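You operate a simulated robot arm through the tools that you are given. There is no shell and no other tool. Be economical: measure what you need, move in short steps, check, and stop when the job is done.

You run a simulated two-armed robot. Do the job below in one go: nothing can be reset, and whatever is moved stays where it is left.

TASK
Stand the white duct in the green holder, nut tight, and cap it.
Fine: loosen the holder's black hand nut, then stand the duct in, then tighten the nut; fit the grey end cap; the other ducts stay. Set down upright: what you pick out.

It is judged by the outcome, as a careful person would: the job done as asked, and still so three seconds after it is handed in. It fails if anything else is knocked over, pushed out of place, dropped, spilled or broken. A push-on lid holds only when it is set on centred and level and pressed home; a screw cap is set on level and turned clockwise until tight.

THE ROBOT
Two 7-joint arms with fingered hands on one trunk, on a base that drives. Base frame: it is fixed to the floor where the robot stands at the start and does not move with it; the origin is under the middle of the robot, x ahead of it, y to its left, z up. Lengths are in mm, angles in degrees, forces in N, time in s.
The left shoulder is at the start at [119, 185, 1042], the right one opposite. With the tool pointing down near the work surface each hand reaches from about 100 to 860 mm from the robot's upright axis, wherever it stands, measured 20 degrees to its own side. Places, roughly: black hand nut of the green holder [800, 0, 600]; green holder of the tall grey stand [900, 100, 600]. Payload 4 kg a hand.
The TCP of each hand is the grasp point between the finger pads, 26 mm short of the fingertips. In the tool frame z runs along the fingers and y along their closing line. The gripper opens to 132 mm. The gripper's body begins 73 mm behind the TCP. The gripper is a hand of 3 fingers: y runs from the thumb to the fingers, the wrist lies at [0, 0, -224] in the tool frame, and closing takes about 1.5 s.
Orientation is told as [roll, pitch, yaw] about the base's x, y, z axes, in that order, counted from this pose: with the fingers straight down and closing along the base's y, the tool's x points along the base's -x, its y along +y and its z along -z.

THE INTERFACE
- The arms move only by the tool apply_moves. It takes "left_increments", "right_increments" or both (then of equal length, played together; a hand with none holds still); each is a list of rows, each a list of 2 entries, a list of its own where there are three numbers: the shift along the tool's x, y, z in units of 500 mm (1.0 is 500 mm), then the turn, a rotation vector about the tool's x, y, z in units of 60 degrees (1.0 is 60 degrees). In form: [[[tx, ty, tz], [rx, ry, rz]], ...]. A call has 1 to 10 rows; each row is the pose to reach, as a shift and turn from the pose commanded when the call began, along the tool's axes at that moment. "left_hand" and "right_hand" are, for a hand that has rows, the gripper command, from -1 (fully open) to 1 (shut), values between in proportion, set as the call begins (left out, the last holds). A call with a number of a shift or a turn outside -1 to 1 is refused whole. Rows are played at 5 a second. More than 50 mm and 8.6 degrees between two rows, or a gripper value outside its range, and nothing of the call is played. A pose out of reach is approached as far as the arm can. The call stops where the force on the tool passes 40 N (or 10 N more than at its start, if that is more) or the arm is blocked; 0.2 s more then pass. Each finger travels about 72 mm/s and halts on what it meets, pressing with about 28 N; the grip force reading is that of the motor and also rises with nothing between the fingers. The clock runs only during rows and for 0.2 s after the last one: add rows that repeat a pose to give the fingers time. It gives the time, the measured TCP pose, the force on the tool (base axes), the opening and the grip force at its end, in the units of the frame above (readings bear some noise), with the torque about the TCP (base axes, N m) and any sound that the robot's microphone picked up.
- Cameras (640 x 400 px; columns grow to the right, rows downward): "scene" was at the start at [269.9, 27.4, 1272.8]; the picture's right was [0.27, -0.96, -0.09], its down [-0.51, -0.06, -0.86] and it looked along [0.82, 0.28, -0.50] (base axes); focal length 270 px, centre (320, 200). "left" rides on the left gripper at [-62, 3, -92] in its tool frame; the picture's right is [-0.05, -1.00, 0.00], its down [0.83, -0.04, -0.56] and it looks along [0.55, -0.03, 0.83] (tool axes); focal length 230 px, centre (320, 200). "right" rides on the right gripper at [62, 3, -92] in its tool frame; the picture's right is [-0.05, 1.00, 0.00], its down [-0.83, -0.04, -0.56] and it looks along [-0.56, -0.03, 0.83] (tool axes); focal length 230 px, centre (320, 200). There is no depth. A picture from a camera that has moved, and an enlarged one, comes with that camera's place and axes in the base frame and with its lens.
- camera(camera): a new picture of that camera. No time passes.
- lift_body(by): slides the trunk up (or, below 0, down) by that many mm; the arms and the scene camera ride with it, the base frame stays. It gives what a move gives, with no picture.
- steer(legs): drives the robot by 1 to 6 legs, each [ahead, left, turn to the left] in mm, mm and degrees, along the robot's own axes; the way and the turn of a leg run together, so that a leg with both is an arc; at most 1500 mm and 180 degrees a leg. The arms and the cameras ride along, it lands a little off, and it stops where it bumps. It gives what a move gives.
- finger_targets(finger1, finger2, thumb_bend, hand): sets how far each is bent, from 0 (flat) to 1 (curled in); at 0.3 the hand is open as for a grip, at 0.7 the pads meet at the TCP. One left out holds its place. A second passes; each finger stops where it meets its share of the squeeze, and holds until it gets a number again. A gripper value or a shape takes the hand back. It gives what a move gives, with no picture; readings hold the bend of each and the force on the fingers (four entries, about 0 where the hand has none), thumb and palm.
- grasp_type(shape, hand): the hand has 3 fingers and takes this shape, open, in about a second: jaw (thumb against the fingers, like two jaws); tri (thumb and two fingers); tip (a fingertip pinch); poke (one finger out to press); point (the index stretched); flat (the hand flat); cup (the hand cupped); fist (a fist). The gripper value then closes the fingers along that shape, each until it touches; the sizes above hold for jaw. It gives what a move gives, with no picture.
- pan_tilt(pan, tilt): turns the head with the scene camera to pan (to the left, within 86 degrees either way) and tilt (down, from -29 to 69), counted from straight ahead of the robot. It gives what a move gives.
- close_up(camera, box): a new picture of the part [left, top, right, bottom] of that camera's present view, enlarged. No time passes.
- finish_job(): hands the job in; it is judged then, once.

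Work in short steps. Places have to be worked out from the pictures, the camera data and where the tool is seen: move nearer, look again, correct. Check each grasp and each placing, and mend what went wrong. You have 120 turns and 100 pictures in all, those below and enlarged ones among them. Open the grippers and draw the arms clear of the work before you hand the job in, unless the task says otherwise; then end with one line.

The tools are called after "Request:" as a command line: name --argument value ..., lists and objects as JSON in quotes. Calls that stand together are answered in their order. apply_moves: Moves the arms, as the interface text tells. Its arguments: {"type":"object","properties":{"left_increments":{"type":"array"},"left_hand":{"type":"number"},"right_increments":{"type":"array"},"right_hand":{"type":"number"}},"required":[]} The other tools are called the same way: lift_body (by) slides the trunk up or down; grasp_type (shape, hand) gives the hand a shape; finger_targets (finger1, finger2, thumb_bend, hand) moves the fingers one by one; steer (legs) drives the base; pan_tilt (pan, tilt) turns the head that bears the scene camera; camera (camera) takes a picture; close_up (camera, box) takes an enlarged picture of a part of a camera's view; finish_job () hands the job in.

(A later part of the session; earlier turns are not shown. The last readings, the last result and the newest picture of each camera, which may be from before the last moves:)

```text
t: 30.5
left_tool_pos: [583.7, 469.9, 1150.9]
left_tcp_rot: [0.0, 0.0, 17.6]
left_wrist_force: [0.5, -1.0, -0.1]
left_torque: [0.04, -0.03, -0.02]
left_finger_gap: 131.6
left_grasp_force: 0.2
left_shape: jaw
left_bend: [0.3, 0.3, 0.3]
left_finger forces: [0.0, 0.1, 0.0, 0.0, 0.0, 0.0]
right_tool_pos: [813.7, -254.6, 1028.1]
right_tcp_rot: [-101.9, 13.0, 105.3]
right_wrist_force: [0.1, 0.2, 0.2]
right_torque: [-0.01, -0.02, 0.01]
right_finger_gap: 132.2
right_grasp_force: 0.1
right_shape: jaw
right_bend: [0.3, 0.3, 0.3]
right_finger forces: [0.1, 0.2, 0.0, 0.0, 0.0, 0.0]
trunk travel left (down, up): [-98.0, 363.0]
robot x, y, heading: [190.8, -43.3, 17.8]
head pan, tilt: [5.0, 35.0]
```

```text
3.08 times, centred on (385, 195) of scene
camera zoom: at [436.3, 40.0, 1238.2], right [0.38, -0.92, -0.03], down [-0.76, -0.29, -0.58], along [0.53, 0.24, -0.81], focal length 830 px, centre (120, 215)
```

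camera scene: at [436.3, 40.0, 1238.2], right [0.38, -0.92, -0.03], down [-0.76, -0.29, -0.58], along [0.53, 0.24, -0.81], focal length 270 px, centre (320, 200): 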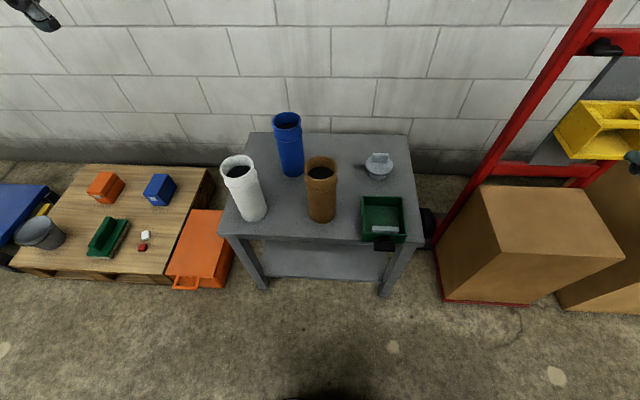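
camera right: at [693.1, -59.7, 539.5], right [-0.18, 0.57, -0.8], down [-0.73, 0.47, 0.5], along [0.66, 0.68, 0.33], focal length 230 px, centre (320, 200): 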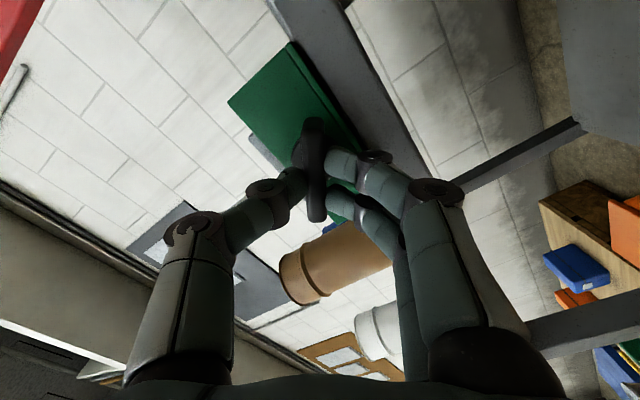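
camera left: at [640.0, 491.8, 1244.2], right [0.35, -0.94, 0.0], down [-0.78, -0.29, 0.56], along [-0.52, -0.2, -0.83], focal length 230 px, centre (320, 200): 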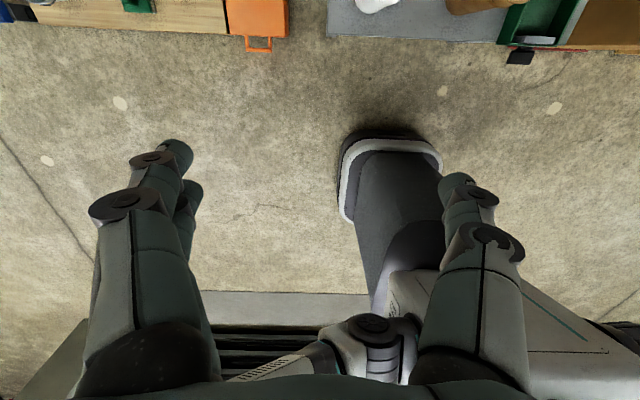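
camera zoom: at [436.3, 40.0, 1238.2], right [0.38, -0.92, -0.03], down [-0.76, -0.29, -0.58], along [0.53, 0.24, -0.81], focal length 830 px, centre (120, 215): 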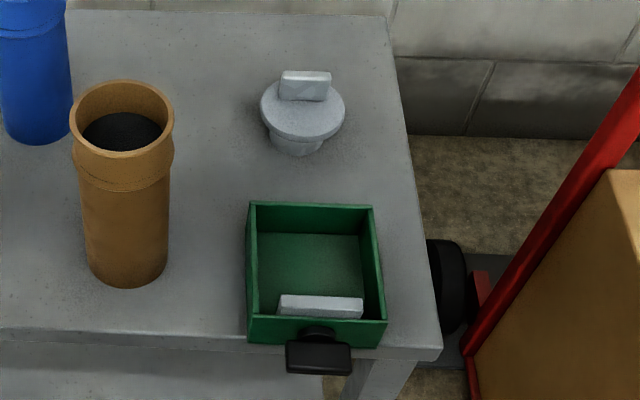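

The duct axis is at (770,411), top z≈755, body Ø≈78 and bell Ø≈88. The holder gap is now about 96, and the target duct centre is (887,51). I move the left hand over the duct at z 850.

Request:
apply_moves --left_increments '[[[-0.04, -0.028, 0.075], [0, 0, 0]], [[-0.08, -0.056, 0.15], [0, 0, 0]], [[-0.12, -0.084, 0.225], [0, 0, 0]], [[-0.16, -0.112, 0.3], [0, 0, 0]], [[-0.2, -0.14, 0.376], [0, 0, 0]], [[-0.24, -0.17, 0.452], [0, 0, 0]], [[-0.28, -0.198, 0.527], [0, 0, 0]], [[-0.319, -0.225, 0.602], [0, 0, 0]]]'

Request:
camera --camera "left"

Request:
camera --camera "scene"

```text
t: 32.3
left_tool_pos: [770.8, 411.6, 851.5]
left_tcp_rot: [-0.1, 0.0, 17.8]
left_wrist_force: [0.2, -0.1, 0.0]
left_torque: [0.01, 0.0, 0.02]
left_finger_gap: 132.0
left_grasp_force: 0.1
left_shape: jaw
left_bend: [0.3, 0.3, 0.3]
left_finger forces: [0.0, 0.1, 0.1, 0.0, 0.1, 0.0]
right_tool_pos: [814.1, -254.6, 1026.9]
right_tcp_rot: [-101.8, 12.9, 105.2]
right_wrist_force: [0.2, -0.5, 0.3]
right_torque: [0.0, 0.02, -0.02]
right_finger_gap: 131.8
right_grasp_force: 0.1
right_shape: jaw
right_bend: [0.3, 0.3, 0.3]
right_finger forces: [0.1, 0.1, 0.0, 0.0, 0.1, 0.1]
trunk travel left (down, up): [-98.0, 363.0]
robot x, y, heading: [196.3, -44.3, 17.8]
head pan, tilt: [5.0, 35.0]
```

```text
69 pictures are left
camera left: at [827.1, 433.6, 943.9], right [0.35, -0.94, 0.0], down [-0.78, -0.29, 0.56], along [-0.52, -0.2, -0.83], focal length 230 px, centre (320, 200)
```

left: 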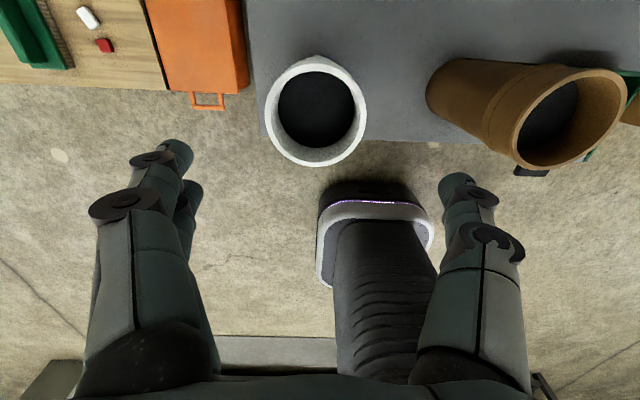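

```text
68 pictures are left
camera scene: at [436.9, 40.4, 1237.8], right [0.38, -0.92, -0.03], down [-0.76, -0.29, -0.58], along [0.53, 0.24, -0.81], focal length 270 px, centre (320, 200)
```

scene: 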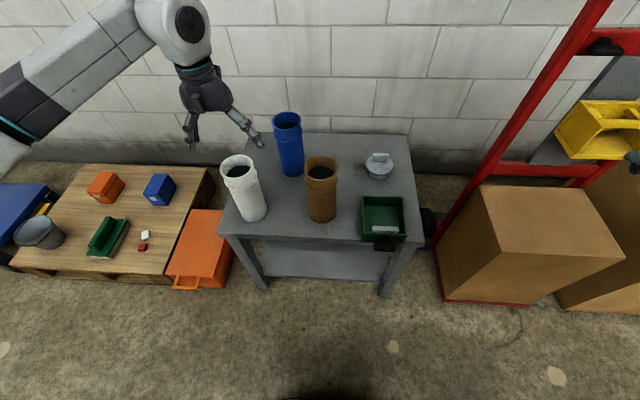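

Triangulating the rim from three views puts the duct axis at (785,423), with the top at z≈732. I correct sideways, come down until the fingertips are just above the rim, and check.

Request:
apply_moves --left_increments '[[[-0.034, 0.012, 0.0], [0, 0, 0]], [[-0.034, 0.012, 0.08], [0, 0, 0]], [[-0.034, 0.012, 0.15], [0, 0, 0]]]'

Request:
camera --camera "left"

Request:
close_up --camera "scene" --box '[170, 60, 350, 240]'

```text
t: 33.1
left_tool_pos: [784.1, 421.2, 775.7]
left_tcp_rot: [0.0, 0.1, 17.6]
left_wrist_force: [0.0, 0.7, 0.3]
left_torque: [0.01, -0.03, -0.02]
left_finger_gap: 131.7
left_grasp_force: 0.0
left_shape: jaw
left_bend: [0.3, 0.3, 0.3]
left_finger forces: [0.0, 0.1, 0.1, 0.1, 0.1, 0.0]
right_tool_pos: [812.5, -253.4, 1026.9]
right_tcp_rot: [-101.9, 13.1, 105.3]
right_wrist_force: [-1.0, -0.5, -0.3]
right_torque: [0.01, 0.01, 0.02]
right_finger_gap: 131.9
right_grasp_force: 0.1
right_shape: jaw
right_bend: [0.3, 0.3, 0.3]
right_finger forces: [0.0, 0.0, 0.1, 0.0, 0.0, 0.0]
trunk travel left (down, up): [-98.0, 363.0]
robot x, y, heading: [194.4, -44.3, 17.7]
head pan, tilt: [5.0, 35.0]
```

```text
67 pictures are left
camera left: at [841.4, 443.2, 867.5], right [0.35, -0.94, 0.0], down [-0.78, -0.29, 0.55], along [-0.52, -0.2, -0.83], focal length 230 px, centre (320, 200)
```

left: 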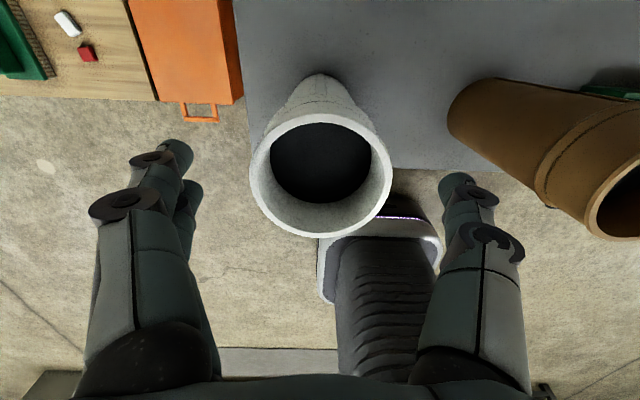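

```text
2.22 times, centred on (260, 150) of scene
camera zoom: at [436.0, 40.5, 1238.1], right [0.38, -0.92, -0.03], down [-0.76, -0.29, -0.58], along [0.53, 0.24, -0.81], focal length 600 px, centre (453, 311)
```

zoom: 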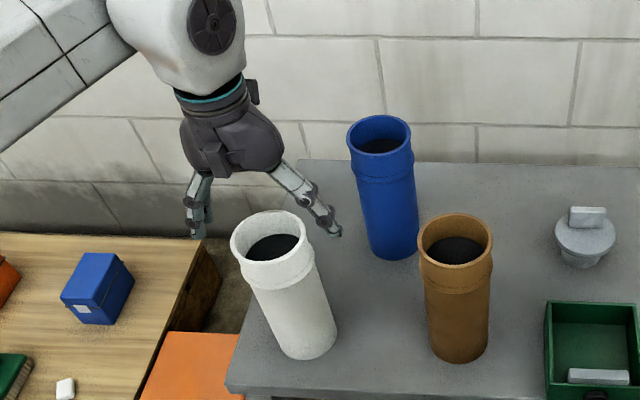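

The duct is centred between the fingers (column 321 against 319). I descend to TCP z≈685 around it.

Request:
apply_moves --left_increments '[[[0.008, 0.0, 0.04], [0, 0, 0]], [[0.008, 0.0, 0.09], [0, 0, 0]], [[0.008, 0.0, 0.14], [0, 0, 0]], [[0.008, 0.0, 0.181], [0, 0, 0]]]'

Request:
camera --camera "left"

Request:
close_up --camera "scene" --box '[170, 90, 320, 240]'

```text
t: 34.3
left_tool_pos: [785.7, 419.3, 698.8]
left_tcp_rot: [-0.7, -1.3, 17.6]
left_wrist_force: [-6.1, -0.7, 30.7]
left_torque: [0.32, -0.05, 0.03]
left_finger_gap: 131.4
left_grasp_force: 0.0
left_shape: jaw
left_bend: [0.3, 0.3, 0.3]
left_finger forces: [5.7, 12.1, 0.0, 0.0, 13.3, 0.0]
right_tool_pos: [809.8, -256.0, 1028.4]
right_tcp_rot: [-102.1, 13.1, 105.2]
right_wrist_force: [-0.4, 0.4, -0.3]
right_torque: [0.0, 0.0, -0.01]
right_finger_gap: 132.1
right_grasp_force: 0.0
right_shape: jaw
right_bend: [0.3, 0.3, 0.3]
right_finger forces: [0.1, 0.0, 0.1, 0.0, 0.0, 0.0]
trunk travel left (down, up): [-98.0, 363.0]
robot x, y, heading: [196.3, -45.3, 17.4]
head pan, tilt: [5.0, 35.0]
stopped in row 4 (left hand): the force on the tool passed its limit at 45 N (the readings are from after the stop); the commanded pose is now the measured one
```

```text
65 pictures are left
camera left: at [840.4, 441.8, 793.6], right [0.35, -0.94, 0.01], down [-0.79, -0.29, 0.54], along [-0.5, -0.2, -0.84], focal length 230 px, centre (320, 200)
```

left: 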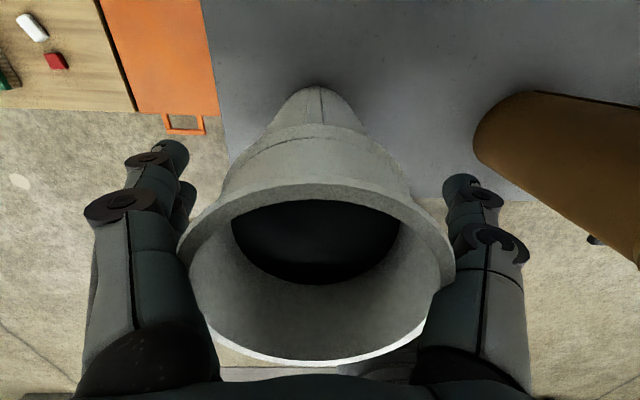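

```text
2.67 times, centred on (245, 165) of scene
camera zoom: at [433.4, 39.1, 1239.1], right [0.38, -0.92, -0.03], down [-0.75, -0.29, -0.59], along [0.53, 0.25, -0.81], focal length 720 px, centre (520, 293)
```

zoom: 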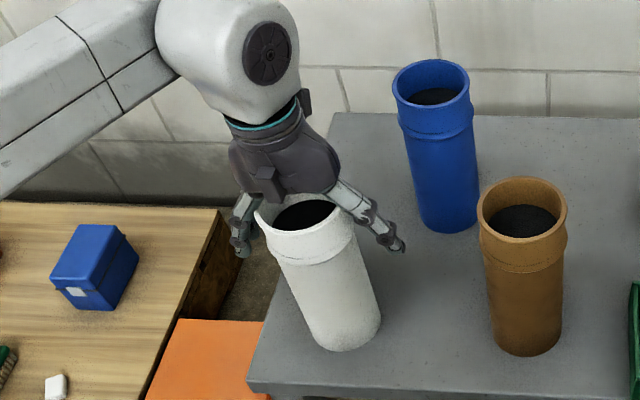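

The finger roots touched the rim at z≈697, so that is as deep as the hand goes. I rise 8 mm to unload, then close on the bell.

Request:
apply_moves --left_increments '[[[0.008, 0.0, -0.016], [0, 0.02, 0]]]'

Request:
apply_moves --left_increments '[[[0, 0, 0], [0, 0, 0]], [[0, 0, 0], [0, 0, 0]], [[0, 0, 0], [0, 0, 0]], [[0, 0, 0], [0, 0, 0]], [[0, 0, 0], [0, 0, 0]], [[0, 0, 0], [0, 0, 0]], [[0, 0, 0], [0, 0, 0]]]' --left_hand 1

Request:
camera --camera "left"

Request:
close_up --camera "scene" --box '[170, 90, 320, 240]'

```text
t: 34.7
left_tool_pos: [780.5, 417.2, 699.4]
left_tcp_rot: [-0.4, 0.3, 17.6]
left_wrist_force: [3.0, 0.7, 14.3]
left_torque: [0.02, 0.17, 0.02]
left_finger_gap: 131.3
left_grasp_force: 0.1
left_shape: jaw
left_bend: [0.3, 0.3, 0.3]
left_finger forces: [5.3, 5.5, 0.0, 0.0, 11.1, 0.0]
right_tool_pos: [811.6, -256.2, 1027.9]
right_tcp_rot: [-101.9, 13.0, 105.3]
right_wrist_force: [0.1, 0.4, 0.6]
right_torque: [-0.03, -0.01, 0.01]
right_finger_gap: 132.2
right_grasp_force: 0.1
right_shape: jaw
right_bend: [0.3, 0.3, 0.3]
right_finger forces: [0.1, 0.0, 0.0, 0.0, 0.1, 0.1]
trunk travel left (down, up): [-98.0, 363.0]
robot x, y, heading: [192.6, -47.7, 17.7]
head pan, tilt: [5.0, 35.0]
```

```text
t: 36.3
left_tool_pos: [780.1, 419.1, 699.5]
left_tcp_rot: [-0.4, 0.4, 17.6]
left_wrist_force: [1.8, 1.0, 10.6]
left_torque: [-0.09, 0.21, 0.0]
left_finger_gap: 71.4
left_grasp_force: 27.9
left_shape: jaw
left_bend: [0.72, 0.72, 0.71]
left_finger forces: [21.5, 21.8, 0.0, 0.0, 38.0, 0.0]
right_tool_pos: [810.6, -255.3, 1027.8]
right_tcp_rot: [-102.0, 13.0, 105.2]
right_wrist_force: [-0.5, 0.6, 0.4]
right_torque: [0.0, -0.02, 0.02]
right_finger_gap: 131.8
right_grasp_force: 0.1
right_shape: jaw
right_bend: [0.3, 0.3, 0.3]
right_finger forces: [0.0, 0.0, 0.1, 0.0, 0.0, 0.2]
trunk travel left (down, up): [-98.0, 363.0]
robot x, y, heading: [194.9, -42.6, 17.5]
head pan, tilt: [5.0, 35.0]
```

```text
63 pictures are left
camera left: at [837.0, 441.3, 792.6], right [0.35, -0.94, 0.01], down [-0.78, -0.29, 0.56], along [-0.52, -0.2, -0.83], focal length 230 px, centre (320, 200)
```

left: 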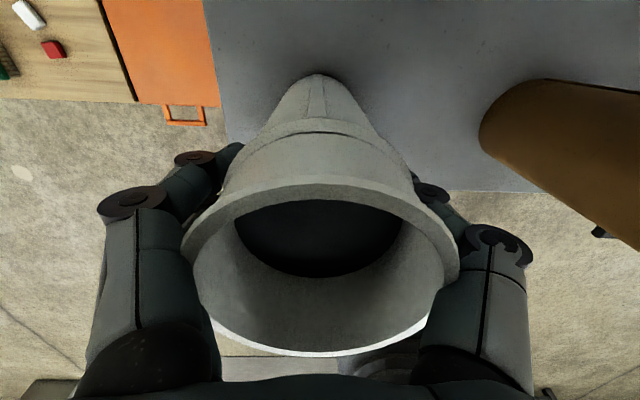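

```text
2.67 times, centred on (245, 165) of scene
camera zoom: at [434.6, 39.5, 1238.5], right [0.38, -0.92, -0.03], down [-0.76, -0.29, -0.59], along [0.53, 0.24, -0.81], focal length 720 px, centre (520, 293)
```

zoom: 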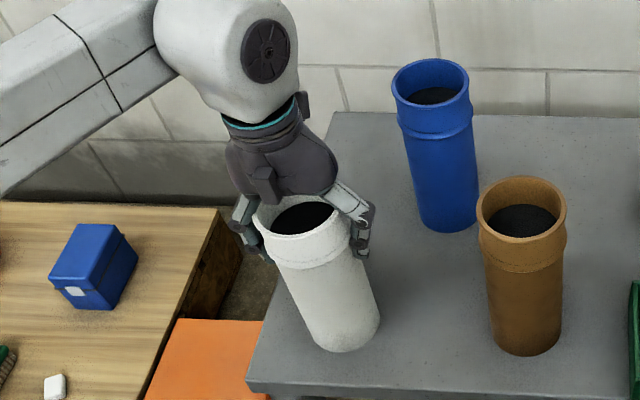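

The grip is firm (71 mm across the body, both fingers and the thumb loaded). I lift 220 mm to clear the brown duct.

Request:
apply_moves --left_increments '[[[0, 0, -0.03], [0, 0, 0]], [[0, 0, -0.08], [0, 0, 0]], [[0, 0, -0.14], [0, 0, 0]], [[0, 0, -0.2], [0, 0, 0]], [[0, 0, -0.26], [0, 0, 0]], [[0, 0, -0.32], [0, 0, 0]], [[0, 0, -0.38], [0, 0, 0]], [[0, 0, -0.44], [0, 0, 0]]]'

Request:
camera --camera "scene"

Request:
camera --camera "left"

```text
t: 38.1
left_tool_pos: [780.2, 420.0, 920.0]
left_tcp_rot: [-0.4, 0.5, 17.6]
left_wrist_force: [0.2, -0.7, -2.7]
left_torque: [-0.04, -0.02, 0.0]
left_finger_gap: 71.3
left_grasp_force: 28.5
left_shape: jaw
left_bend: [0.72, 0.72, 0.71]
left_finger forces: [18.8, 18.9, 0.0, 0.1, 34.6, 0.0]
right_tool_pos: [812.2, -255.3, 1028.3]
right_tcp_rot: [-101.9, 13.2, 105.3]
right_wrist_force: [-0.2, -0.4, -0.4]
right_torque: [-0.01, -0.02, 0.01]
right_finger_gap: 131.9
right_grasp_force: 0.1
right_shape: jaw
right_bend: [0.3, 0.3, 0.3]
right_finger forces: [0.0, 0.0, 0.0, 0.0, 0.1, 0.0]
trunk travel left (down, up): [-98.0, 363.0]
robot x, y, heading: [196.0, -41.4, 17.8]
head pan, tilt: [5.0, 35.0]
```

```text
61 pictures are left
camera scene: at [435.3, 40.0, 1238.4], right [0.38, -0.92, -0.03], down [-0.76, -0.29, -0.59], along [0.53, 0.24, -0.81], focal length 270 px, centre (320, 200)
```

scene: 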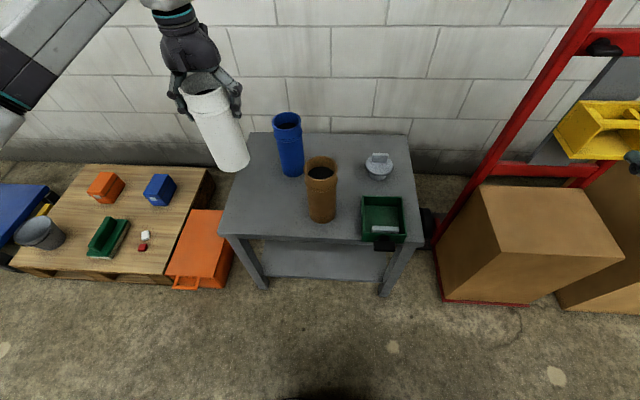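

```text
60 pictures are left
camera left: at [838.2, 443.5, 1012.7], right [0.35, -0.94, 0.01], down [-0.78, -0.29, 0.56], along [-0.52, -0.2, -0.83], focal length 230 px, centre (320, 200)
```

left: 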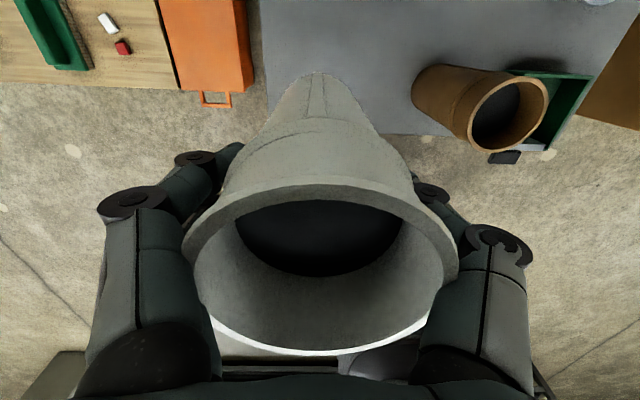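

The duct hangs upright in the hand, with its bottom about 149 below the TCP. I carry it over to above the holder.

Request:
apply_moves --left_increments '[[[0.002, -0.08, 0], [0, 0, 0]], [[0.004, -0.17, 0], [0, 0, 0]], [[0.006, -0.26, 0], [0, 0, 0]], [[0.008, -0.35, 0], [0, 0, 0]], [[0.012, -0.44, 0], [0, 0, 0]], [[0.014, -0.53, 0], [0, 0, 0]], [[0.018, -0.62, 0], [0, 0, 0]], [[0.02, -0.7, 0], [0, 0, 0]], [[0.0216, -0.768, 0], [0, 0, 0]]]'

Request:
camera --camera "scene"

Request:
camera --camera "left"

```text
t: 40.1
left_tool_pos: [887.4, 51.5, 922.3]
left_tcp_rot: [-0.3, 0.4, 17.6]
left_wrist_force: [0.5, 0.4, -2.6]
left_torque: [-0.01, -0.02, 0.0]
left_finger_gap: 71.5
left_grasp_force: 28.2
left_shape: jaw
left_bend: [0.72, 0.72, 0.71]
left_finger forces: [18.9, 17.9, 0.0, 0.0, 33.8, 0.1]
right_tool_pos: [813.1, -256.0, 1026.8]
right_tcp_rot: [-101.9, 13.0, 105.3]
right_wrist_force: [-0.1, 0.3, 0.3]
right_torque: [-0.01, -0.02, 0.02]
right_finger_gap: 132.1
right_grasp_force: 0.2
right_shape: jaw
right_bend: [0.3, 0.3, 0.3]
right_finger forces: [0.0, 0.0, 0.0, 0.0, 0.0, 0.0]
trunk travel left (down, up): [-98.0, 363.0]
robot x, y, heading: [198.6, -45.0, 17.8]
head pan, tilt: [5.0, 35.0]
```

```text
59 pictures are left
camera scene: at [435.9, 38.7, 1238.3], right [0.38, -0.92, -0.03], down [-0.76, -0.29, -0.59], along [0.53, 0.24, -0.81], focal length 270 px, centre (320, 200)
```

scene: 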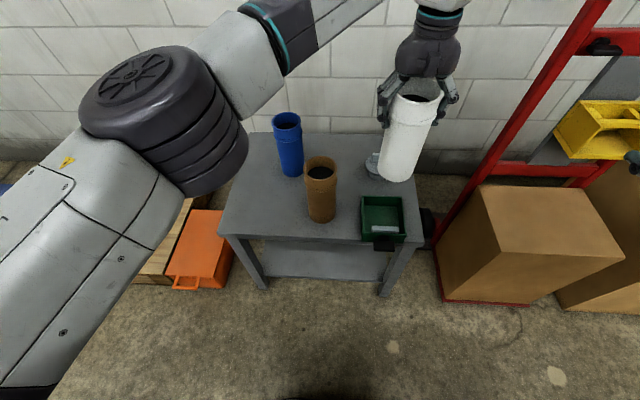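

```text
58 pictures are left
camera left: at [944.4, 74.3, 1016.1], right [0.35, -0.94, 0.01], down [-0.78, -0.29, 0.56], along [-0.52, -0.2, -0.83], focal length 230 px, centre (320, 200)
```

left: 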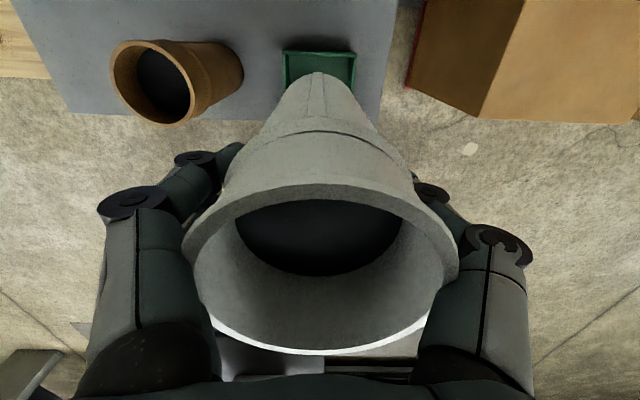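

I lower until the duct bottom is just above the holder rim, then check alignment.

Request:
apply_moves --left_increments '[[[0, 0, 0.08], [0, 0, 0]], [[0, 0, 0.16], [0, 0, 0]], [[0, 0, 0.24], [0, 0, 0]], [[0, 0, 0.31], [0, 0, 0]]]'

Request:
close_up --camera "scene" --box '[330, 110, 470, 260]'

Request:
close_up --camera "left" --box '[240, 20, 400, 130]'

```text
t: 41.1
left_tool_pos: [887.1, 51.2, 766.4]
left_tcp_rot: [-0.4, 0.5, 17.7]
left_wrist_force: [-1.0, -0.3, -3.8]
left_torque: [0.02, 0.01, 0.02]
left_finger_gap: 71.3
left_grasp_force: 28.7
left_shape: jaw
left_bend: [0.72, 0.72, 0.71]
left_finger forces: [18.8, 17.7, 0.0, 0.0, 33.5, 0.0]
right_tool_pos: [812.9, -254.8, 1027.7]
right_tcp_rot: [-101.7, 13.1, 105.3]
right_wrist_force: [0.8, -0.9, -1.3]
right_torque: [0.0, -0.03, 0.01]
right_finger_gap: 131.8
right_grasp_force: 0.0
right_shape: jaw
right_bend: [0.3, 0.3, 0.3]
right_finger forces: [0.1, 0.0, 0.0, 0.0, 0.0, 0.1]
trunk travel left (down, up): [-98.0, 363.0]
robot x, y, heading: [197.3, -46.7, 17.6]
head pan, tilt: [5.0, 35.0]
```

```text
2.67 times, centred on (400, 185) of scene
camera zoom: at [436.4, 40.4, 1238.0], right [0.38, -0.92, -0.03], down [-0.76, -0.29, -0.58], along [0.53, 0.24, -0.81], focal length 720 px, centre (107, 240)
```

zoom: 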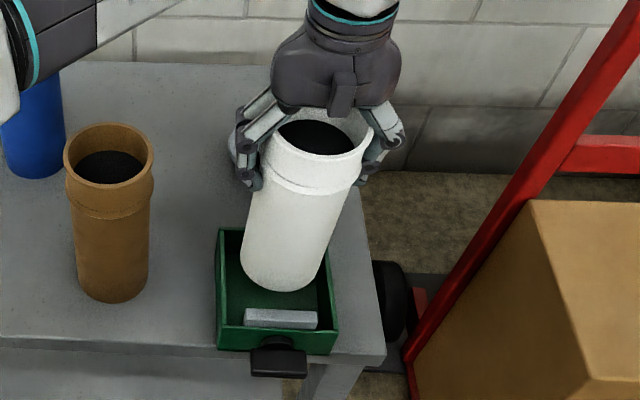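

```text
3.64 times, centred on (320, 75) of left
camera zoom: at [945.1, 73.2, 859.9], right [0.35, -0.94, 0.01], down [-0.78, -0.29, 0.56], along [-0.52, -0.2, -0.83], focal length 837 px, centre (320, 654)
```

zoom: 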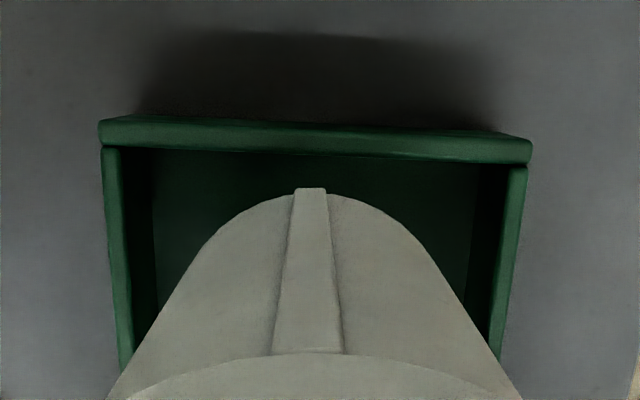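

The duct is centred over the gap: it spans a≈821–903 against the open gap 808–906, with a rib towards the back. I shift 3 mm towards the front and lower it in.

Request:
apply_moves --left_increments '[[[0.006, 0, 0.02], [0.007, -0.008, 0]], [[0.006, 0, 0.05], [0.007, -0.008, 0]], [[0.006, 0, 0.08], [0.007, -0.008, 0]], [[0.006, 0, 0.1], [0.007, -0.008, 0]]]'

Request:
close_up --camera "scene" --box '[330, 110, 470, 260]'

```text
t: 42.1
left_tool_pos: [884.8, 50.4, 715.8]
left_tcp_rot: [-0.9, -0.1, 17.7]
left_wrist_force: [1.1, 0.2, -3.6]
left_torque: [0.01, 0.0, 0.01]
left_finger_gap: 71.7
left_grasp_force: 27.9
left_shape: jaw
left_bend: [0.72, 0.72, 0.71]
left_finger forces: [18.6, 17.7, 0.1, 0.0, 33.5, 0.0]
right_tool_pos: [812.6, -254.9, 1028.1]
right_tcp_rot: [-101.9, 13.2, 105.3]
right_wrist_force: [-0.7, -0.8, 0.6]
right_torque: [-0.01, 0.0, -0.02]
right_finger_gap: 132.1
right_grasp_force: 0.1
right_shape: jaw
right_bend: [0.3, 0.3, 0.3]
right_finger forces: [0.1, 0.0, 0.0, 0.1, 0.1, 0.0]
trunk travel left (down, up): [-98.0, 363.0]
robot x, y, heading: [193.2, -43.1, 17.6]
head pan, tilt: [5.0, 35.0]
```

```text
2.67 times, centred on (400, 185) of scene
camera zoom: at [436.1, 40.1, 1238.1], right [0.38, -0.92, -0.03], down [-0.76, -0.29, -0.58], along [0.53, 0.24, -0.81], focal length 720 px, centre (107, 240)
```

zoom: 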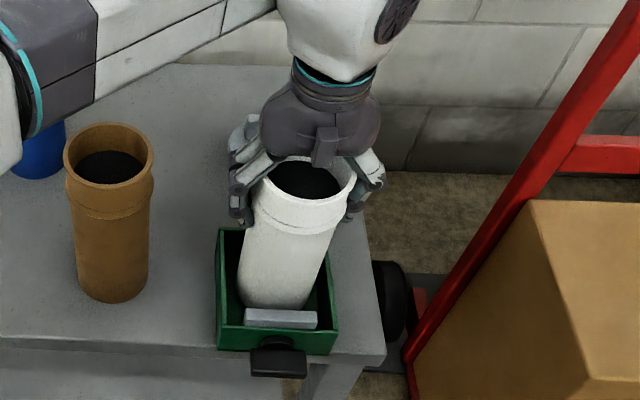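

The duct is inside the holder with no contact yet. I level it and lower the last few millimetres until it touches down.

Request:
apply_moves --left_increments '[[[0, 0, 0.006], [-0.015, 0, 0]], [[0, 0, 0.012], [-0.015, 0, 0]], [[0, 0, 0.018], [-0.015, 0, 0]], [[0, 0, 0.024], [-0.015, 0, 0]]]'

```text
t: 43.1
left_tool_pos: [882.8, 49.8, 705.0]
left_tcp_rot: [0.1, 0.0, 17.6]
left_wrist_force: [0.0, 0.5, -3.4]
left_torque: [0.01, 0.02, 0.01]
left_finger_gap: 71.5
left_grasp_force: 28.8
left_shape: jaw
left_bend: [0.72, 0.72, 0.71]
left_finger forces: [18.7, 17.6, 0.0, 0.0, 33.4, 0.0]
right_tool_pos: [813.4, -254.4, 1027.5]
right_tcp_rot: [-101.9, 13.1, 105.2]
right_wrist_force: [-0.2, -0.1, 1.0]
right_torque: [0.01, 0.05, 0.02]
right_finger_gap: 131.9
right_grasp_force: 0.0
right_shape: jaw
right_bend: [0.3, 0.3, 0.3]
right_finger forces: [0.0, 0.1, 0.1, 0.1, 0.0, 0.0]
trunk travel left (down, up): [-98.0, 363.0]
robot x, y, heading: [193.0, -47.3, 17.5]
head pan, tilt: [5.0, 35.0]
```

There is still no contact, so I keep lowering slowly.

Request:
apply_moves --left_increments '[[[0, 0, 0.004], [0, 0, 0]], [[0, 0, 0.008], [0, 0, 0]], [[0, 0, 0.012], [0, 0, 0]], [[0, 0, 0.016], [0, 0, 0]]]'

Request:
close_up --camera "scene" --box '[350, 150, 450, 260]'

Request:
camera --camera "left"

```text
t: 44.1
left_tool_pos: [881.3, 49.4, 703.8]
left_tcp_rot: [-0.1, -0.5, 17.7]
left_wrist_force: [4.1, 4.5, 35.0]
left_torque: [-0.12, 0.54, -0.09]
left_finger_gap: 70.9
left_grasp_force: 27.8
left_shape: jaw
left_bend: [0.73, 0.72, 0.71]
left_finger forces: [25.2, 25.1, 0.0, 0.0, 40.5, 0.0]
right_tool_pos: [808.5, -254.5, 1030.7]
right_tcp_rot: [-102.1, 13.1, 105.2]
right_wrist_force: [-0.1, 0.0, -0.7]
right_torque: [0.01, 0.01, 0.01]
right_finger_gap: 131.8
right_grasp_force: 0.1
right_shape: jaw
right_bend: [0.3, 0.3, 0.3]
right_finger forces: [0.0, 0.0, 0.0, 0.0, 0.0, 0.0]
trunk travel left (down, up): [-98.0, 363.0]
robot x, y, heading: [195.0, -44.7, 17.7]
head pan, tilt: [5.0, 35.0]
```

```text
3.64 times, centred on (400, 205) of scene
camera zoom: at [431.6, 40.0, 1239.9], right [0.38, -0.92, -0.03], down [-0.75, -0.29, -0.59], along [0.54, 0.24, -0.81], focal length 982 px, centre (29, 182)
```

zoom: 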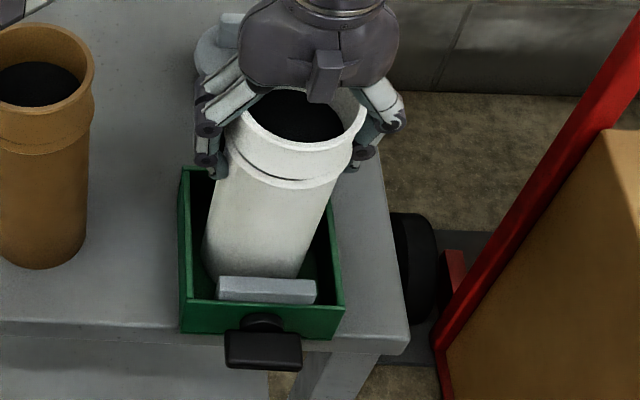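

```text
53 pictures are left
camera left: at [939.4, 71.2, 797.6], right [0.35, -0.94, 0.0], down [-0.78, -0.29, 0.55], along [-0.51, -0.2, -0.84], focal length 230 px, centre (320, 200)
```

left: 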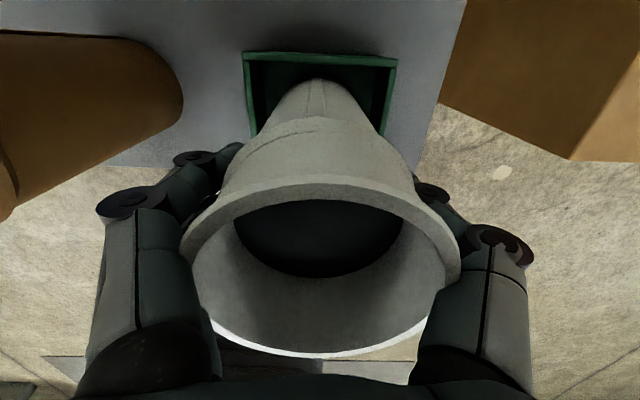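

Touchdown at z≈704: the duct rests on the holder floor with 35 N. I unload it, move 3 mm back from the jaw, and release.

Request:
apply_moves --left_increments '[[[-0.004, 0, -0.012], [0, 0, 0]], [[-0.006, 0, -0.012], [0, 0, 0]]]'

Request:
apply_moves --left_increments '[[[0, 0, 0], [0, 0, 0]], [[0, 0, 0], [0, 0, 0]], [[0, 0, 0], [0, 0, 0]], [[0, 0, 0], [0, 0, 0]], [[0, 0, 0], [0, 0, 0]]]' --left_hand -1

Request:
camera --camera "left"

```text
t: 44.7
left_tool_pos: [884.9, 48.8, 704.4]
left_tcp_rot: [0.1, -0.1, 17.7]
left_wrist_force: [-0.3, 1.8, 15.0]
left_torque: [-0.33, 0.46, -0.06]
left_finger_gap: 71.0
left_grasp_force: 27.8
left_shape: jaw
left_bend: [0.73, 0.72, 0.71]
left_finger forces: [21.5, 22.5, 0.0, 0.0, 38.5, 0.0]
right_tool_pos: [810.7, -254.8, 1027.9]
right_tcp_rot: [-102.0, 13.0, 105.2]
right_wrist_force: [-0.1, 0.3, 0.1]
right_torque: [0.0, 0.01, 0.0]
right_finger_gap: 132.1
right_grasp_force: 0.1
right_shape: jaw
right_bend: [0.3, 0.3, 0.3]
right_finger forces: [0.0, 0.0, 0.0, 0.0, 0.0, 0.0]
trunk travel left (down, up): [-98.0, 363.0]
robot x, y, heading: [194.9, -41.6, 17.7]
head pan, tilt: [5.0, 35.0]
```

```text
t: 45.9
left_tool_pos: [885.5, 48.9, 704.9]
left_tcp_rot: [0.1, -0.2, 17.7]
left_wrist_force: [1.7, 1.2, 7.8]
left_torque: [-0.21, 0.03, -0.02]
left_finger_gap: 131.7
left_grasp_force: 0.0
left_shape: jaw
left_bend: [0.3, 0.3, 0.3]
left_finger forces: [3.0, 3.5, 0.0, 0.2, 8.6, 0.1]
right_tool_pos: [810.9, -255.3, 1027.5]
right_tcp_rot: [-101.9, 13.1, 105.2]
right_wrist_force: [1.0, -0.5, 1.1]
right_torque: [-0.02, 0.0, 0.01]
right_finger_gap: 131.8
right_grasp_force: 0.0
right_shape: jaw
right_bend: [0.3, 0.3, 0.3]
right_finger forces: [0.1, 0.0, 0.1, 0.0, 0.0, 0.1]
trunk travel left (down, up): [-98.0, 363.0]
robot x, y, heading: [193.7, -45.9, 17.5]
head pan, tilt: [5.0, 35.0]
```

```text
52 pictures are left
camera left: at [943.0, 71.7, 797.7], right [0.35, -0.94, 0.0], down [-0.78, -0.29, 0.55], along [-0.52, -0.19, -0.83], focal length 230 px, centre (320, 200)
```

left: 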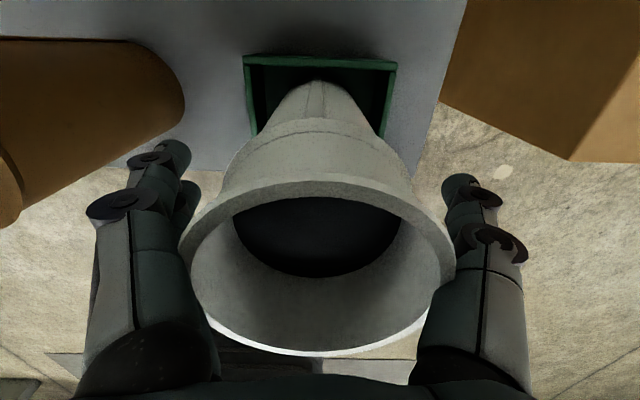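

Released cleanly. I raise the left hand straight up clear of the duct.

Request:
apply_moves --left_increments '[[[0, 0, -0.03], [0, 0, 0]], [[0, 0, -0.1], [0, 0, 0]], [[0, 0, -0.19], [0, 0, 0]], [[0, 0, -0.28], [0, 0, 0]], [[0, 0, -0.37], [0, 0, 0]], [[0, 0.08, -0.42], [0, 0, 0]], [[0, 0.17, -0.46], [0, 0, 0]], [[0, 0.26, -0.48], [0, 0, 0]], [[0, 0.35, -0.48], [0, 0, 0]]]'

Request:
close_up --camera "scene" --box '[330, 110, 450, 260]'

```text
t: 47.9
left_tool_pos: [834.1, 218.1, 943.3]
left_tcp_rot: [0.0, -0.1, 17.6]
left_wrist_force: [0.1, 0.4, -0.5]
left_torque: [-0.02, 0.01, -0.02]
left_finger_gap: 131.9
left_grasp_force: 0.1
left_shape: jaw
left_bend: [0.3, 0.3, 0.3]
left_finger forces: [0.0, 0.0, 0.0, 0.0, 0.1, 0.0]
right_tool_pos: [811.6, -253.8, 1028.6]
right_tcp_rot: [-101.9, 13.1, 105.2]
right_wrist_force: [-0.5, 0.6, 0.3]
right_torque: [-0.01, 0.02, -0.03]
right_finger_gap: 131.8
right_grasp_force: 0.0
right_shape: jaw
right_bend: [0.3, 0.3, 0.3]
right_finger forces: [0.0, 0.0, 0.0, 0.0, 0.0, 0.0]
trunk travel left (down, up): [-98.0, 363.0]
robot x, y, heading: [191.8, -46.3, 17.7]
head pan, tilt: [5.0, 35.0]
```

```text
2.67 times, centred on (390, 185) of scene
camera zoom: at [435.2, 41.4, 1238.2], right [0.38, -0.92, -0.03], down [-0.76, -0.29, -0.59], along [0.53, 0.24, -0.81], focal length 720 px, centre (133, 240)
```

zoom: 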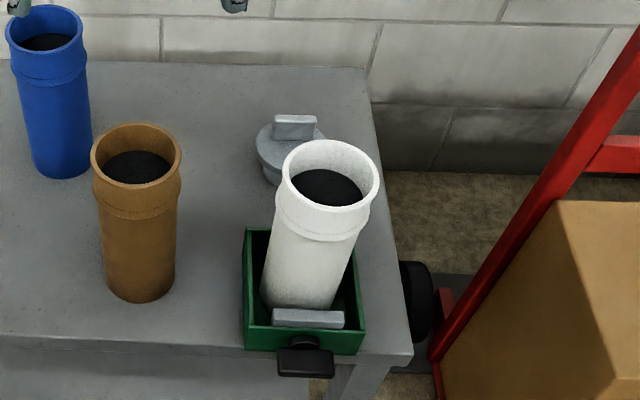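

The duct stands upright in the holder. I drive back to the pose from which the right hand reached the nut.

Request:
steer --legs '[[-189, 125, 0]]'

```text
t: 49.6
left_tool_pos: [613.3, 284.7, 943.4]
left_tcp_rot: [0.0, -0.1, 17.9]
left_wrist_force: [0.0, 0.0, 0.1]
left_torque: [-0.03, -0.04, 0.02]
left_finger_gap: 131.8
left_grasp_force: 0.0
left_shape: jaw
left_bend: [0.3, 0.3, 0.3]
left_finger forces: [0.1, 0.1, 0.1, 0.1, 0.0, 0.1]
right_tool_pos: [594.5, -186.7, 1028.9]
right_tcp_rot: [-101.9, 13.1, 105.5]
right_wrist_force: [0.2, -0.2, 0.7]
right_torque: [0.02, 0.03, -0.02]
right_finger_gap: 132.2
right_grasp_force: 0.0
right_shape: jaw
right_bend: [0.3, 0.3, 0.3]
right_finger forces: [0.0, 0.0, 0.0, 0.0, 0.0, 0.0]
trunk travel left (down, up): [-98.0, 363.0]
robot x, y, heading: [-25.9, 16.0, 18.0]
head pan, tilt: [5.0, 35.0]
```

I level the right hand again and return along the reverse path.

Request:
apply_moves --right_increments '[[[-0.07, 0.036, 0.013], [-0.06, -0.012, 0]], [[-0.14, 0.072, 0.026], [-0.12, -0.024, -0.005]], [[-0.21, 0.108, 0.039], [-0.188, -0.035, -0.01]], [[-0.27, 0.142, 0.052], [-0.188, -0.035, -0.01]]]'

```text
t: 50.6
left_tool_pos: [614.4, 284.9, 943.0]
left_tcp_rot: [0.1, 0.0, 18.1]
left_wrist_force: [0.5, -0.3, -0.3]
left_torque: [0.0, 0.03, -0.01]
left_finger_gap: 131.9
left_grasp_force: 0.1
left_shape: jaw
left_bend: [0.3, 0.3, 0.3]
left_finger forces: [0.0, 0.1, 0.0, 0.1, 0.0, 0.0]
right_tool_pos: [602.8, -62.5, 933.4]
right_tcp_rot: [-90.1, 14.0, 107.8]
right_wrist_force: [0.1, 0.3, -0.6]
right_torque: [0.0, 0.0, 0.01]
right_finger_gap: 132.0
right_grasp_force: 0.0
right_shape: jaw
right_bend: [0.3, 0.3, 0.3]
right_finger forces: [0.0, 0.0, 0.1, 0.1, 0.1, 0.0]
right hand out of reach, approached as far as the arm can: row 1, 2, 3
trunk travel left (down, up): [-98.0, 363.0]
robot x, y, heading: [-24.8, 19.7, 18.1]
head pan, tilt: [5.0, 35.0]
```

The pose is recovered. Next I go down to the nut height, in front of the nut.

Request:
apply_moves --right_increments '[[[-0.03, 0.085, 0], [0, 0, 0]], [[-0.055, 0.17, 0], [0, 0, 0]], [[-0.08, 0.255, 0], [0, 0, 0]], [[-0.11, 0.34, 0], [0, 0, 0]], [[-0.135, 0.425, 0], [0, 0, 0]], [[-0.165, 0.51, 0.03], [0, 0, 0]], [[-0.19, 0.595, 0.07], [0, 0, 0]], [[-0.217, 0.68, 0.118], [0, 0, 0]]]'

Request:
camera --camera "right"

Request:
close_up --camera "scene" --box '[360, 100, 500, 240]'

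```text
refused: row 8 steps farther than a row can; nothing moved
```

```text
50 pictures are left
camera right: at [532.4, -149.7, 945.6], right [0.06, -0.18, -0.98], down [-0.78, 0.61, -0.16], along [0.63, 0.77, -0.11], focal length 230 px, centre (320, 200)
```

right: 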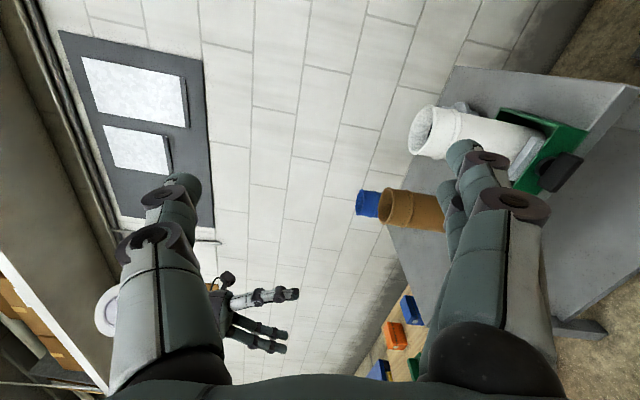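

```text
2.86 times, centred on (430, 170) of scene
camera zoom: at [216.8, 106.0, 1237.9], right [0.39, -0.92, -0.03], down [-0.75, -0.3, -0.58], along [0.53, 0.25, -0.81], focal length 771 px, centre (6, 286)
```

zoom: 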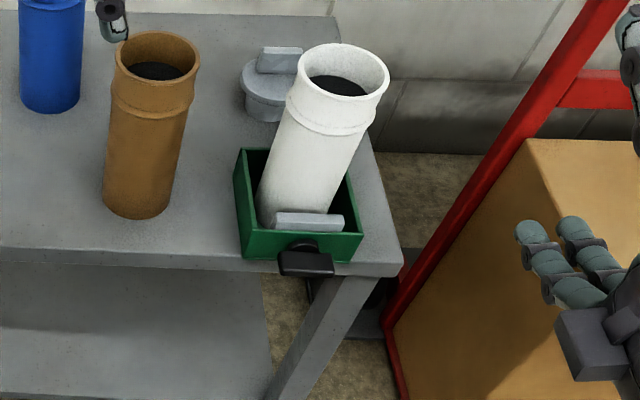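

One row stepped too far and the call was refused, so I resend it with a smoother spread.

Request:
apply_moves --right_increments '[[[-0.025, 0.075, 0.01], [0, 0, 0]], [[-0.05, 0.15, 0.02], [0, 0, 0]], [[-0.075, 0.225, 0.03], [0, 0, 0]], [[-0.1, 0.3, 0.04], [0, 0, 0]], [[-0.12, 0.38, 0.05], [0, 0, 0]], [[-0.145, 0.455, 0.06], [0, 0, 0]], [[-0.17, 0.53, 0.075], [0, 0, 0]], [[-0.195, 0.605, 0.095], [0, 0, 0]], [[-0.217, 0.68, 0.118], [0, 0, 0]]]'

Request:
camera --camera "right"

Request:
close_up --camera "scene" --box '[360, 100, 500, 240]'

```text
t: 52.6
left_tool_pos: [615.2, 285.2, 944.1]
left_tcp_rot: [0.1, -0.1, 18.1]
left_wrist_force: [0.5, -0.2, 0.0]
left_torque: [-0.02, 0.02, 0.0]
left_finger_gap: 132.0
left_grasp_force: 0.0
left_shape: jaw
left_bend: [0.3, 0.3, 0.3]
left_finger forces: [0.1, 0.0, 0.0, 0.0, 0.0, 0.0]
right_tool_pos: [660.5, -60.5, 689.0]
right_tcp_rot: [-90.0, 13.9, 107.8]
right_wrist_force: [-0.1, 0.2, -0.2]
right_torque: [0.0, -0.01, -0.03]
right_finger_gap: 131.9
right_grasp_force: 0.0
right_shape: jaw
right_bend: [0.3, 0.3, 0.3]
right_finger forces: [0.0, 0.0, 0.0, 0.0, 0.0, 0.1]
right hand out of reach, approached as far as the arm can: row 6, 7, 8, 9
trunk travel left (down, up): [-98.0, 363.0]
robot x, y, heading: [-25.3, 16.5, 17.8]
head pan, tilt: [5.0, 35.0]
```

```text
48 pictures are left
camera right: at [590.3, -146.7, 700.5], right [0.06, -0.18, -0.98], down [-0.78, 0.61, -0.16], along [0.63, 0.77, -0.1], focal length 230 px, centre (320, 200)
```

right: 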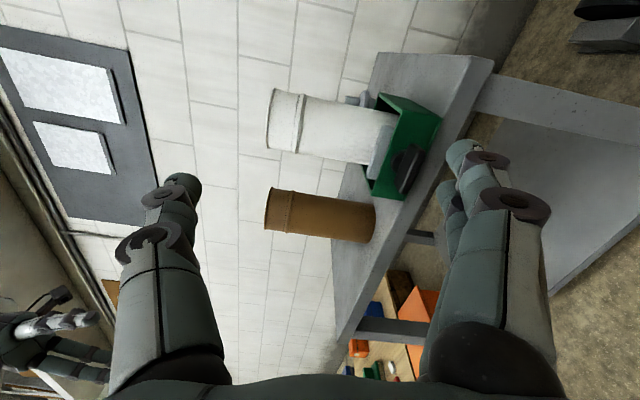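

```text
2.86 times, centred on (430, 170) of scene
camera zoom: at [216.0, 105.1, 1238.3], right [0.39, -0.92, -0.03], down [-0.75, -0.3, -0.59], along [0.53, 0.25, -0.81], focal length 771 px, centre (6, 286)
```

zoom: 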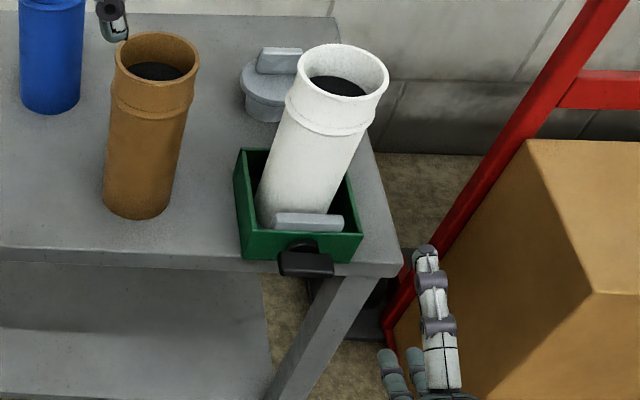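

The arm can't get lower in this configuration. I roll the hand back (+104° about tool z) to the orientation that worked before, and descend that way.

Request:
apply_moves --right_increments '[[[0, 0, -0.02], [0, 0, 0.138]], [[0, 0, -0.04], [0, 0, 0.276]], [[0, 0, -0.04], [0, 0, 0.414]], [[0, 0, -0.04], [0, 0, 0.552]], [[0, 0, -0.04], [0, 0, 0.69]], [[0, 0, -0.04], [0, 0, 0.828]], [[0, 0, -0.04], [0, 0, 0.966]]]'

Request:
apply_moves --right_increments '[[[0, 0, 0], [0, 0, 0.138]], [[0, 0, 0], [0, 0, 0.276]], [[0, 0, 0], [0, 0, 0.414]], [[0, 0, 0], [0, 0, 0.552]], [[0, 0, 0], [0, 0, 0.69]], [[0, 0, 0], [0, 0, 0.767]]]'

```text
t: 54.2
left_tool_pos: [614.5, 284.9, 943.0]
left_tcp_rot: [0.0, 0.0, 18.0]
left_wrist_force: [-0.9, 0.1, 0.7]
left_torque: [0.02, 0.01, 0.0]
left_finger_gap: 131.9
left_grasp_force: 0.0
left_shape: jaw
left_bend: [0.3, 0.3, 0.3]
left_finger forces: [0.1, 0.1, 0.0, 0.0, 0.1, 0.1]
right_tool_pos: [640.5, -67.6, 689.6]
right_tcp_rot: [-90.2, -44.4, 107.9]
right_wrist_force: [-0.1, 0.2, -0.2]
right_torque: [0.01, -0.02, 0.0]
right_finger_gap: 132.0
right_grasp_force: 0.0
right_shape: jaw
right_bend: [0.3, 0.3, 0.3]
right_finger forces: [0.0, 0.1, 0.2, 0.0, 0.0, 0.0]
trunk travel left (down, up): [-98.0, 363.0]
robot x, y, heading: [-26.8, 17.9, 18.1]
head pan, tilt: [5.0, 35.0]
```

```text
t: 55.6
left_tool_pos: [614.3, 284.3, 942.7]
left_tcp_rot: [0.2, 0.0, 18.0]
left_wrist_force: [-0.3, 0.6, 1.0]
left_torque: [-0.01, 0.01, 0.03]
left_finger_gap: 132.2
left_grasp_force: 0.0
left_shape: jaw
left_bend: [0.3, 0.3, 0.3]
left_finger forces: [0.1, 0.0, 0.0, 0.0, 0.0, 0.0]
right_tool_pos: [641.4, -68.5, 689.4]
right_tcp_rot: [121.4, -89.7, -103.7]
right_wrist_force: [0.3, 0.9, -0.2]
right_torque: [-0.01, 0.0, 0.03]
right_finger_gap: 132.0
right_grasp_force: 0.1
right_shape: jaw
right_bend: [0.3, 0.3, 0.3]
right_finger forces: [0.0, 0.0, 0.1, 0.0, 0.0, 0.0]
trunk travel left (down, up): [-98.0, 363.0]
robot x, y, heading: [-24.2, 17.6, 17.9]
head pan, tilt: [5.0, 35.0]
```

That orientation is reachable. I go down onto the nut axis at a standoff.

Request:
apply_moves --right_increments '[[[0.08, 0.02, 0.0], [0, 0, 0]], [[0.15, 0.04, 0.03], [0, 0, 0]], [[0.2, 0.06, 0.07], [0, 0, 0]], [[0.223, 0.081, 0.113], [0, 0, 0]]]'

Request:
camera --camera "right"

```text
t: 56.6
left_tool_pos: [614.5, 284.4, 943.4]
left_tcp_rot: [-0.1, 0.1, 17.9]
left_wrist_force: [-0.6, 0.5, 0.5]
left_torque: [-0.01, 0.01, 0.0]
left_finger_gap: 131.7
left_grasp_force: 0.1
left_shape: jaw
left_bend: [0.3, 0.3, 0.3]
left_finger forces: [0.0, 0.0, 0.0, 0.0, 0.0, 0.1]
right_tool_pos: [678.5, -62.9, 686.0]
right_tcp_rot: [107.8, -89.9, -90.0]
right_wrist_force: [0.2, -0.5, -0.1]
right_torque: [-0.01, -0.02, 0.03]
right_finger_gap: 132.0
right_grasp_force: 0.0
right_shape: jaw
right_bend: [0.3, 0.3, 0.3]
right_finger forces: [0.1, 0.1, 0.1, 0.1, 0.1, 0.1]
right hand out of reach, approached as far as the arm can: row 1, 2, 3, 4
trunk travel left (down, up): [-98.0, 363.0]
robot x, y, heading: [-23.8, 19.1, 18.4]
head pan, tilt: [5.0, 35.0]
```

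```text
46 pictures are left
camera right: at [590.1, -87.1, 624.5], right [-0.3, 0.95, 0.05], down [-0.52, -0.21, 0.83], along [0.8, 0.23, 0.55], focal length 230 px, centre (320, 200)
```

right: 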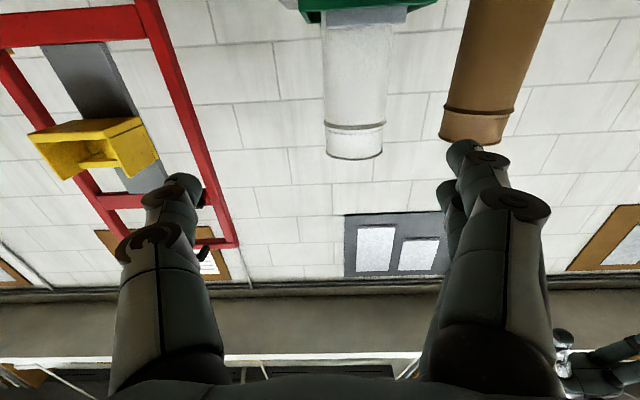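

It is still stuck at z 686. I look at the arm's posture.

Request:
pan_tilt --pan -30 --tilt 40

Request:
camera --camera "scene"

```text
t: 57.6
left_tool_pos: [614.4, 286.2, 942.0]
left_tcp_rot: [0.2, -0.1, 18.0]
left_wrist_force: [0.4, -0.6, 0.2]
left_torque: [-0.01, -0.02, 0.03]
left_finger_gap: 132.0
left_grasp_force: 0.1
left_shape: jaw
left_bend: [0.3, 0.3, 0.3]
left_finger forces: [0.0, 0.0, 0.0, 0.0, 0.0, 0.0]
right_tool_pos: [678.7, -63.4, 685.1]
right_tcp_rot: [111.8, -89.9, -93.9]
right_wrist_force: [0.4, 0.1, 0.8]
right_torque: [0.02, -0.02, 0.0]
right_finger_gap: 132.3
right_grasp_force: 0.1
right_shape: jaw
right_bend: [0.3, 0.3, 0.3]
right_finger forces: [0.0, 0.0, 0.0, 0.0, 0.0, 0.0]
trunk travel left (down, up): [-98.0, 363.0]
robot x, y, heading: [-22.7, 20.4, 17.9]
head pan, tilt: [-30.0, 40.0]
```

```text
45 pictures are left
camera scene: at [216.6, 52.9, 1235.7], right [-0.18, -0.97, 0.16], down [-0.84, 0.07, -0.54], along [0.51, -0.24, -0.83], focal length 270 px, centre (320, 200)
```

scene: 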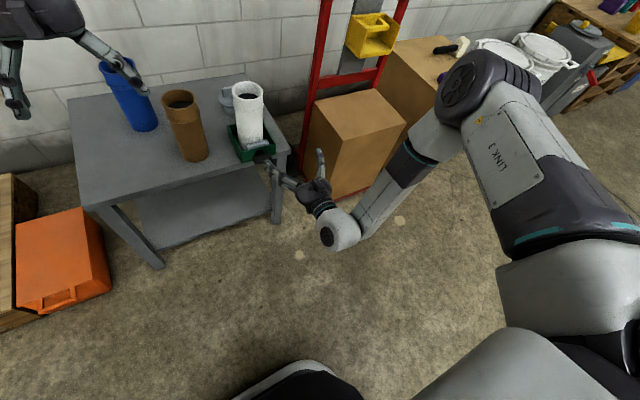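

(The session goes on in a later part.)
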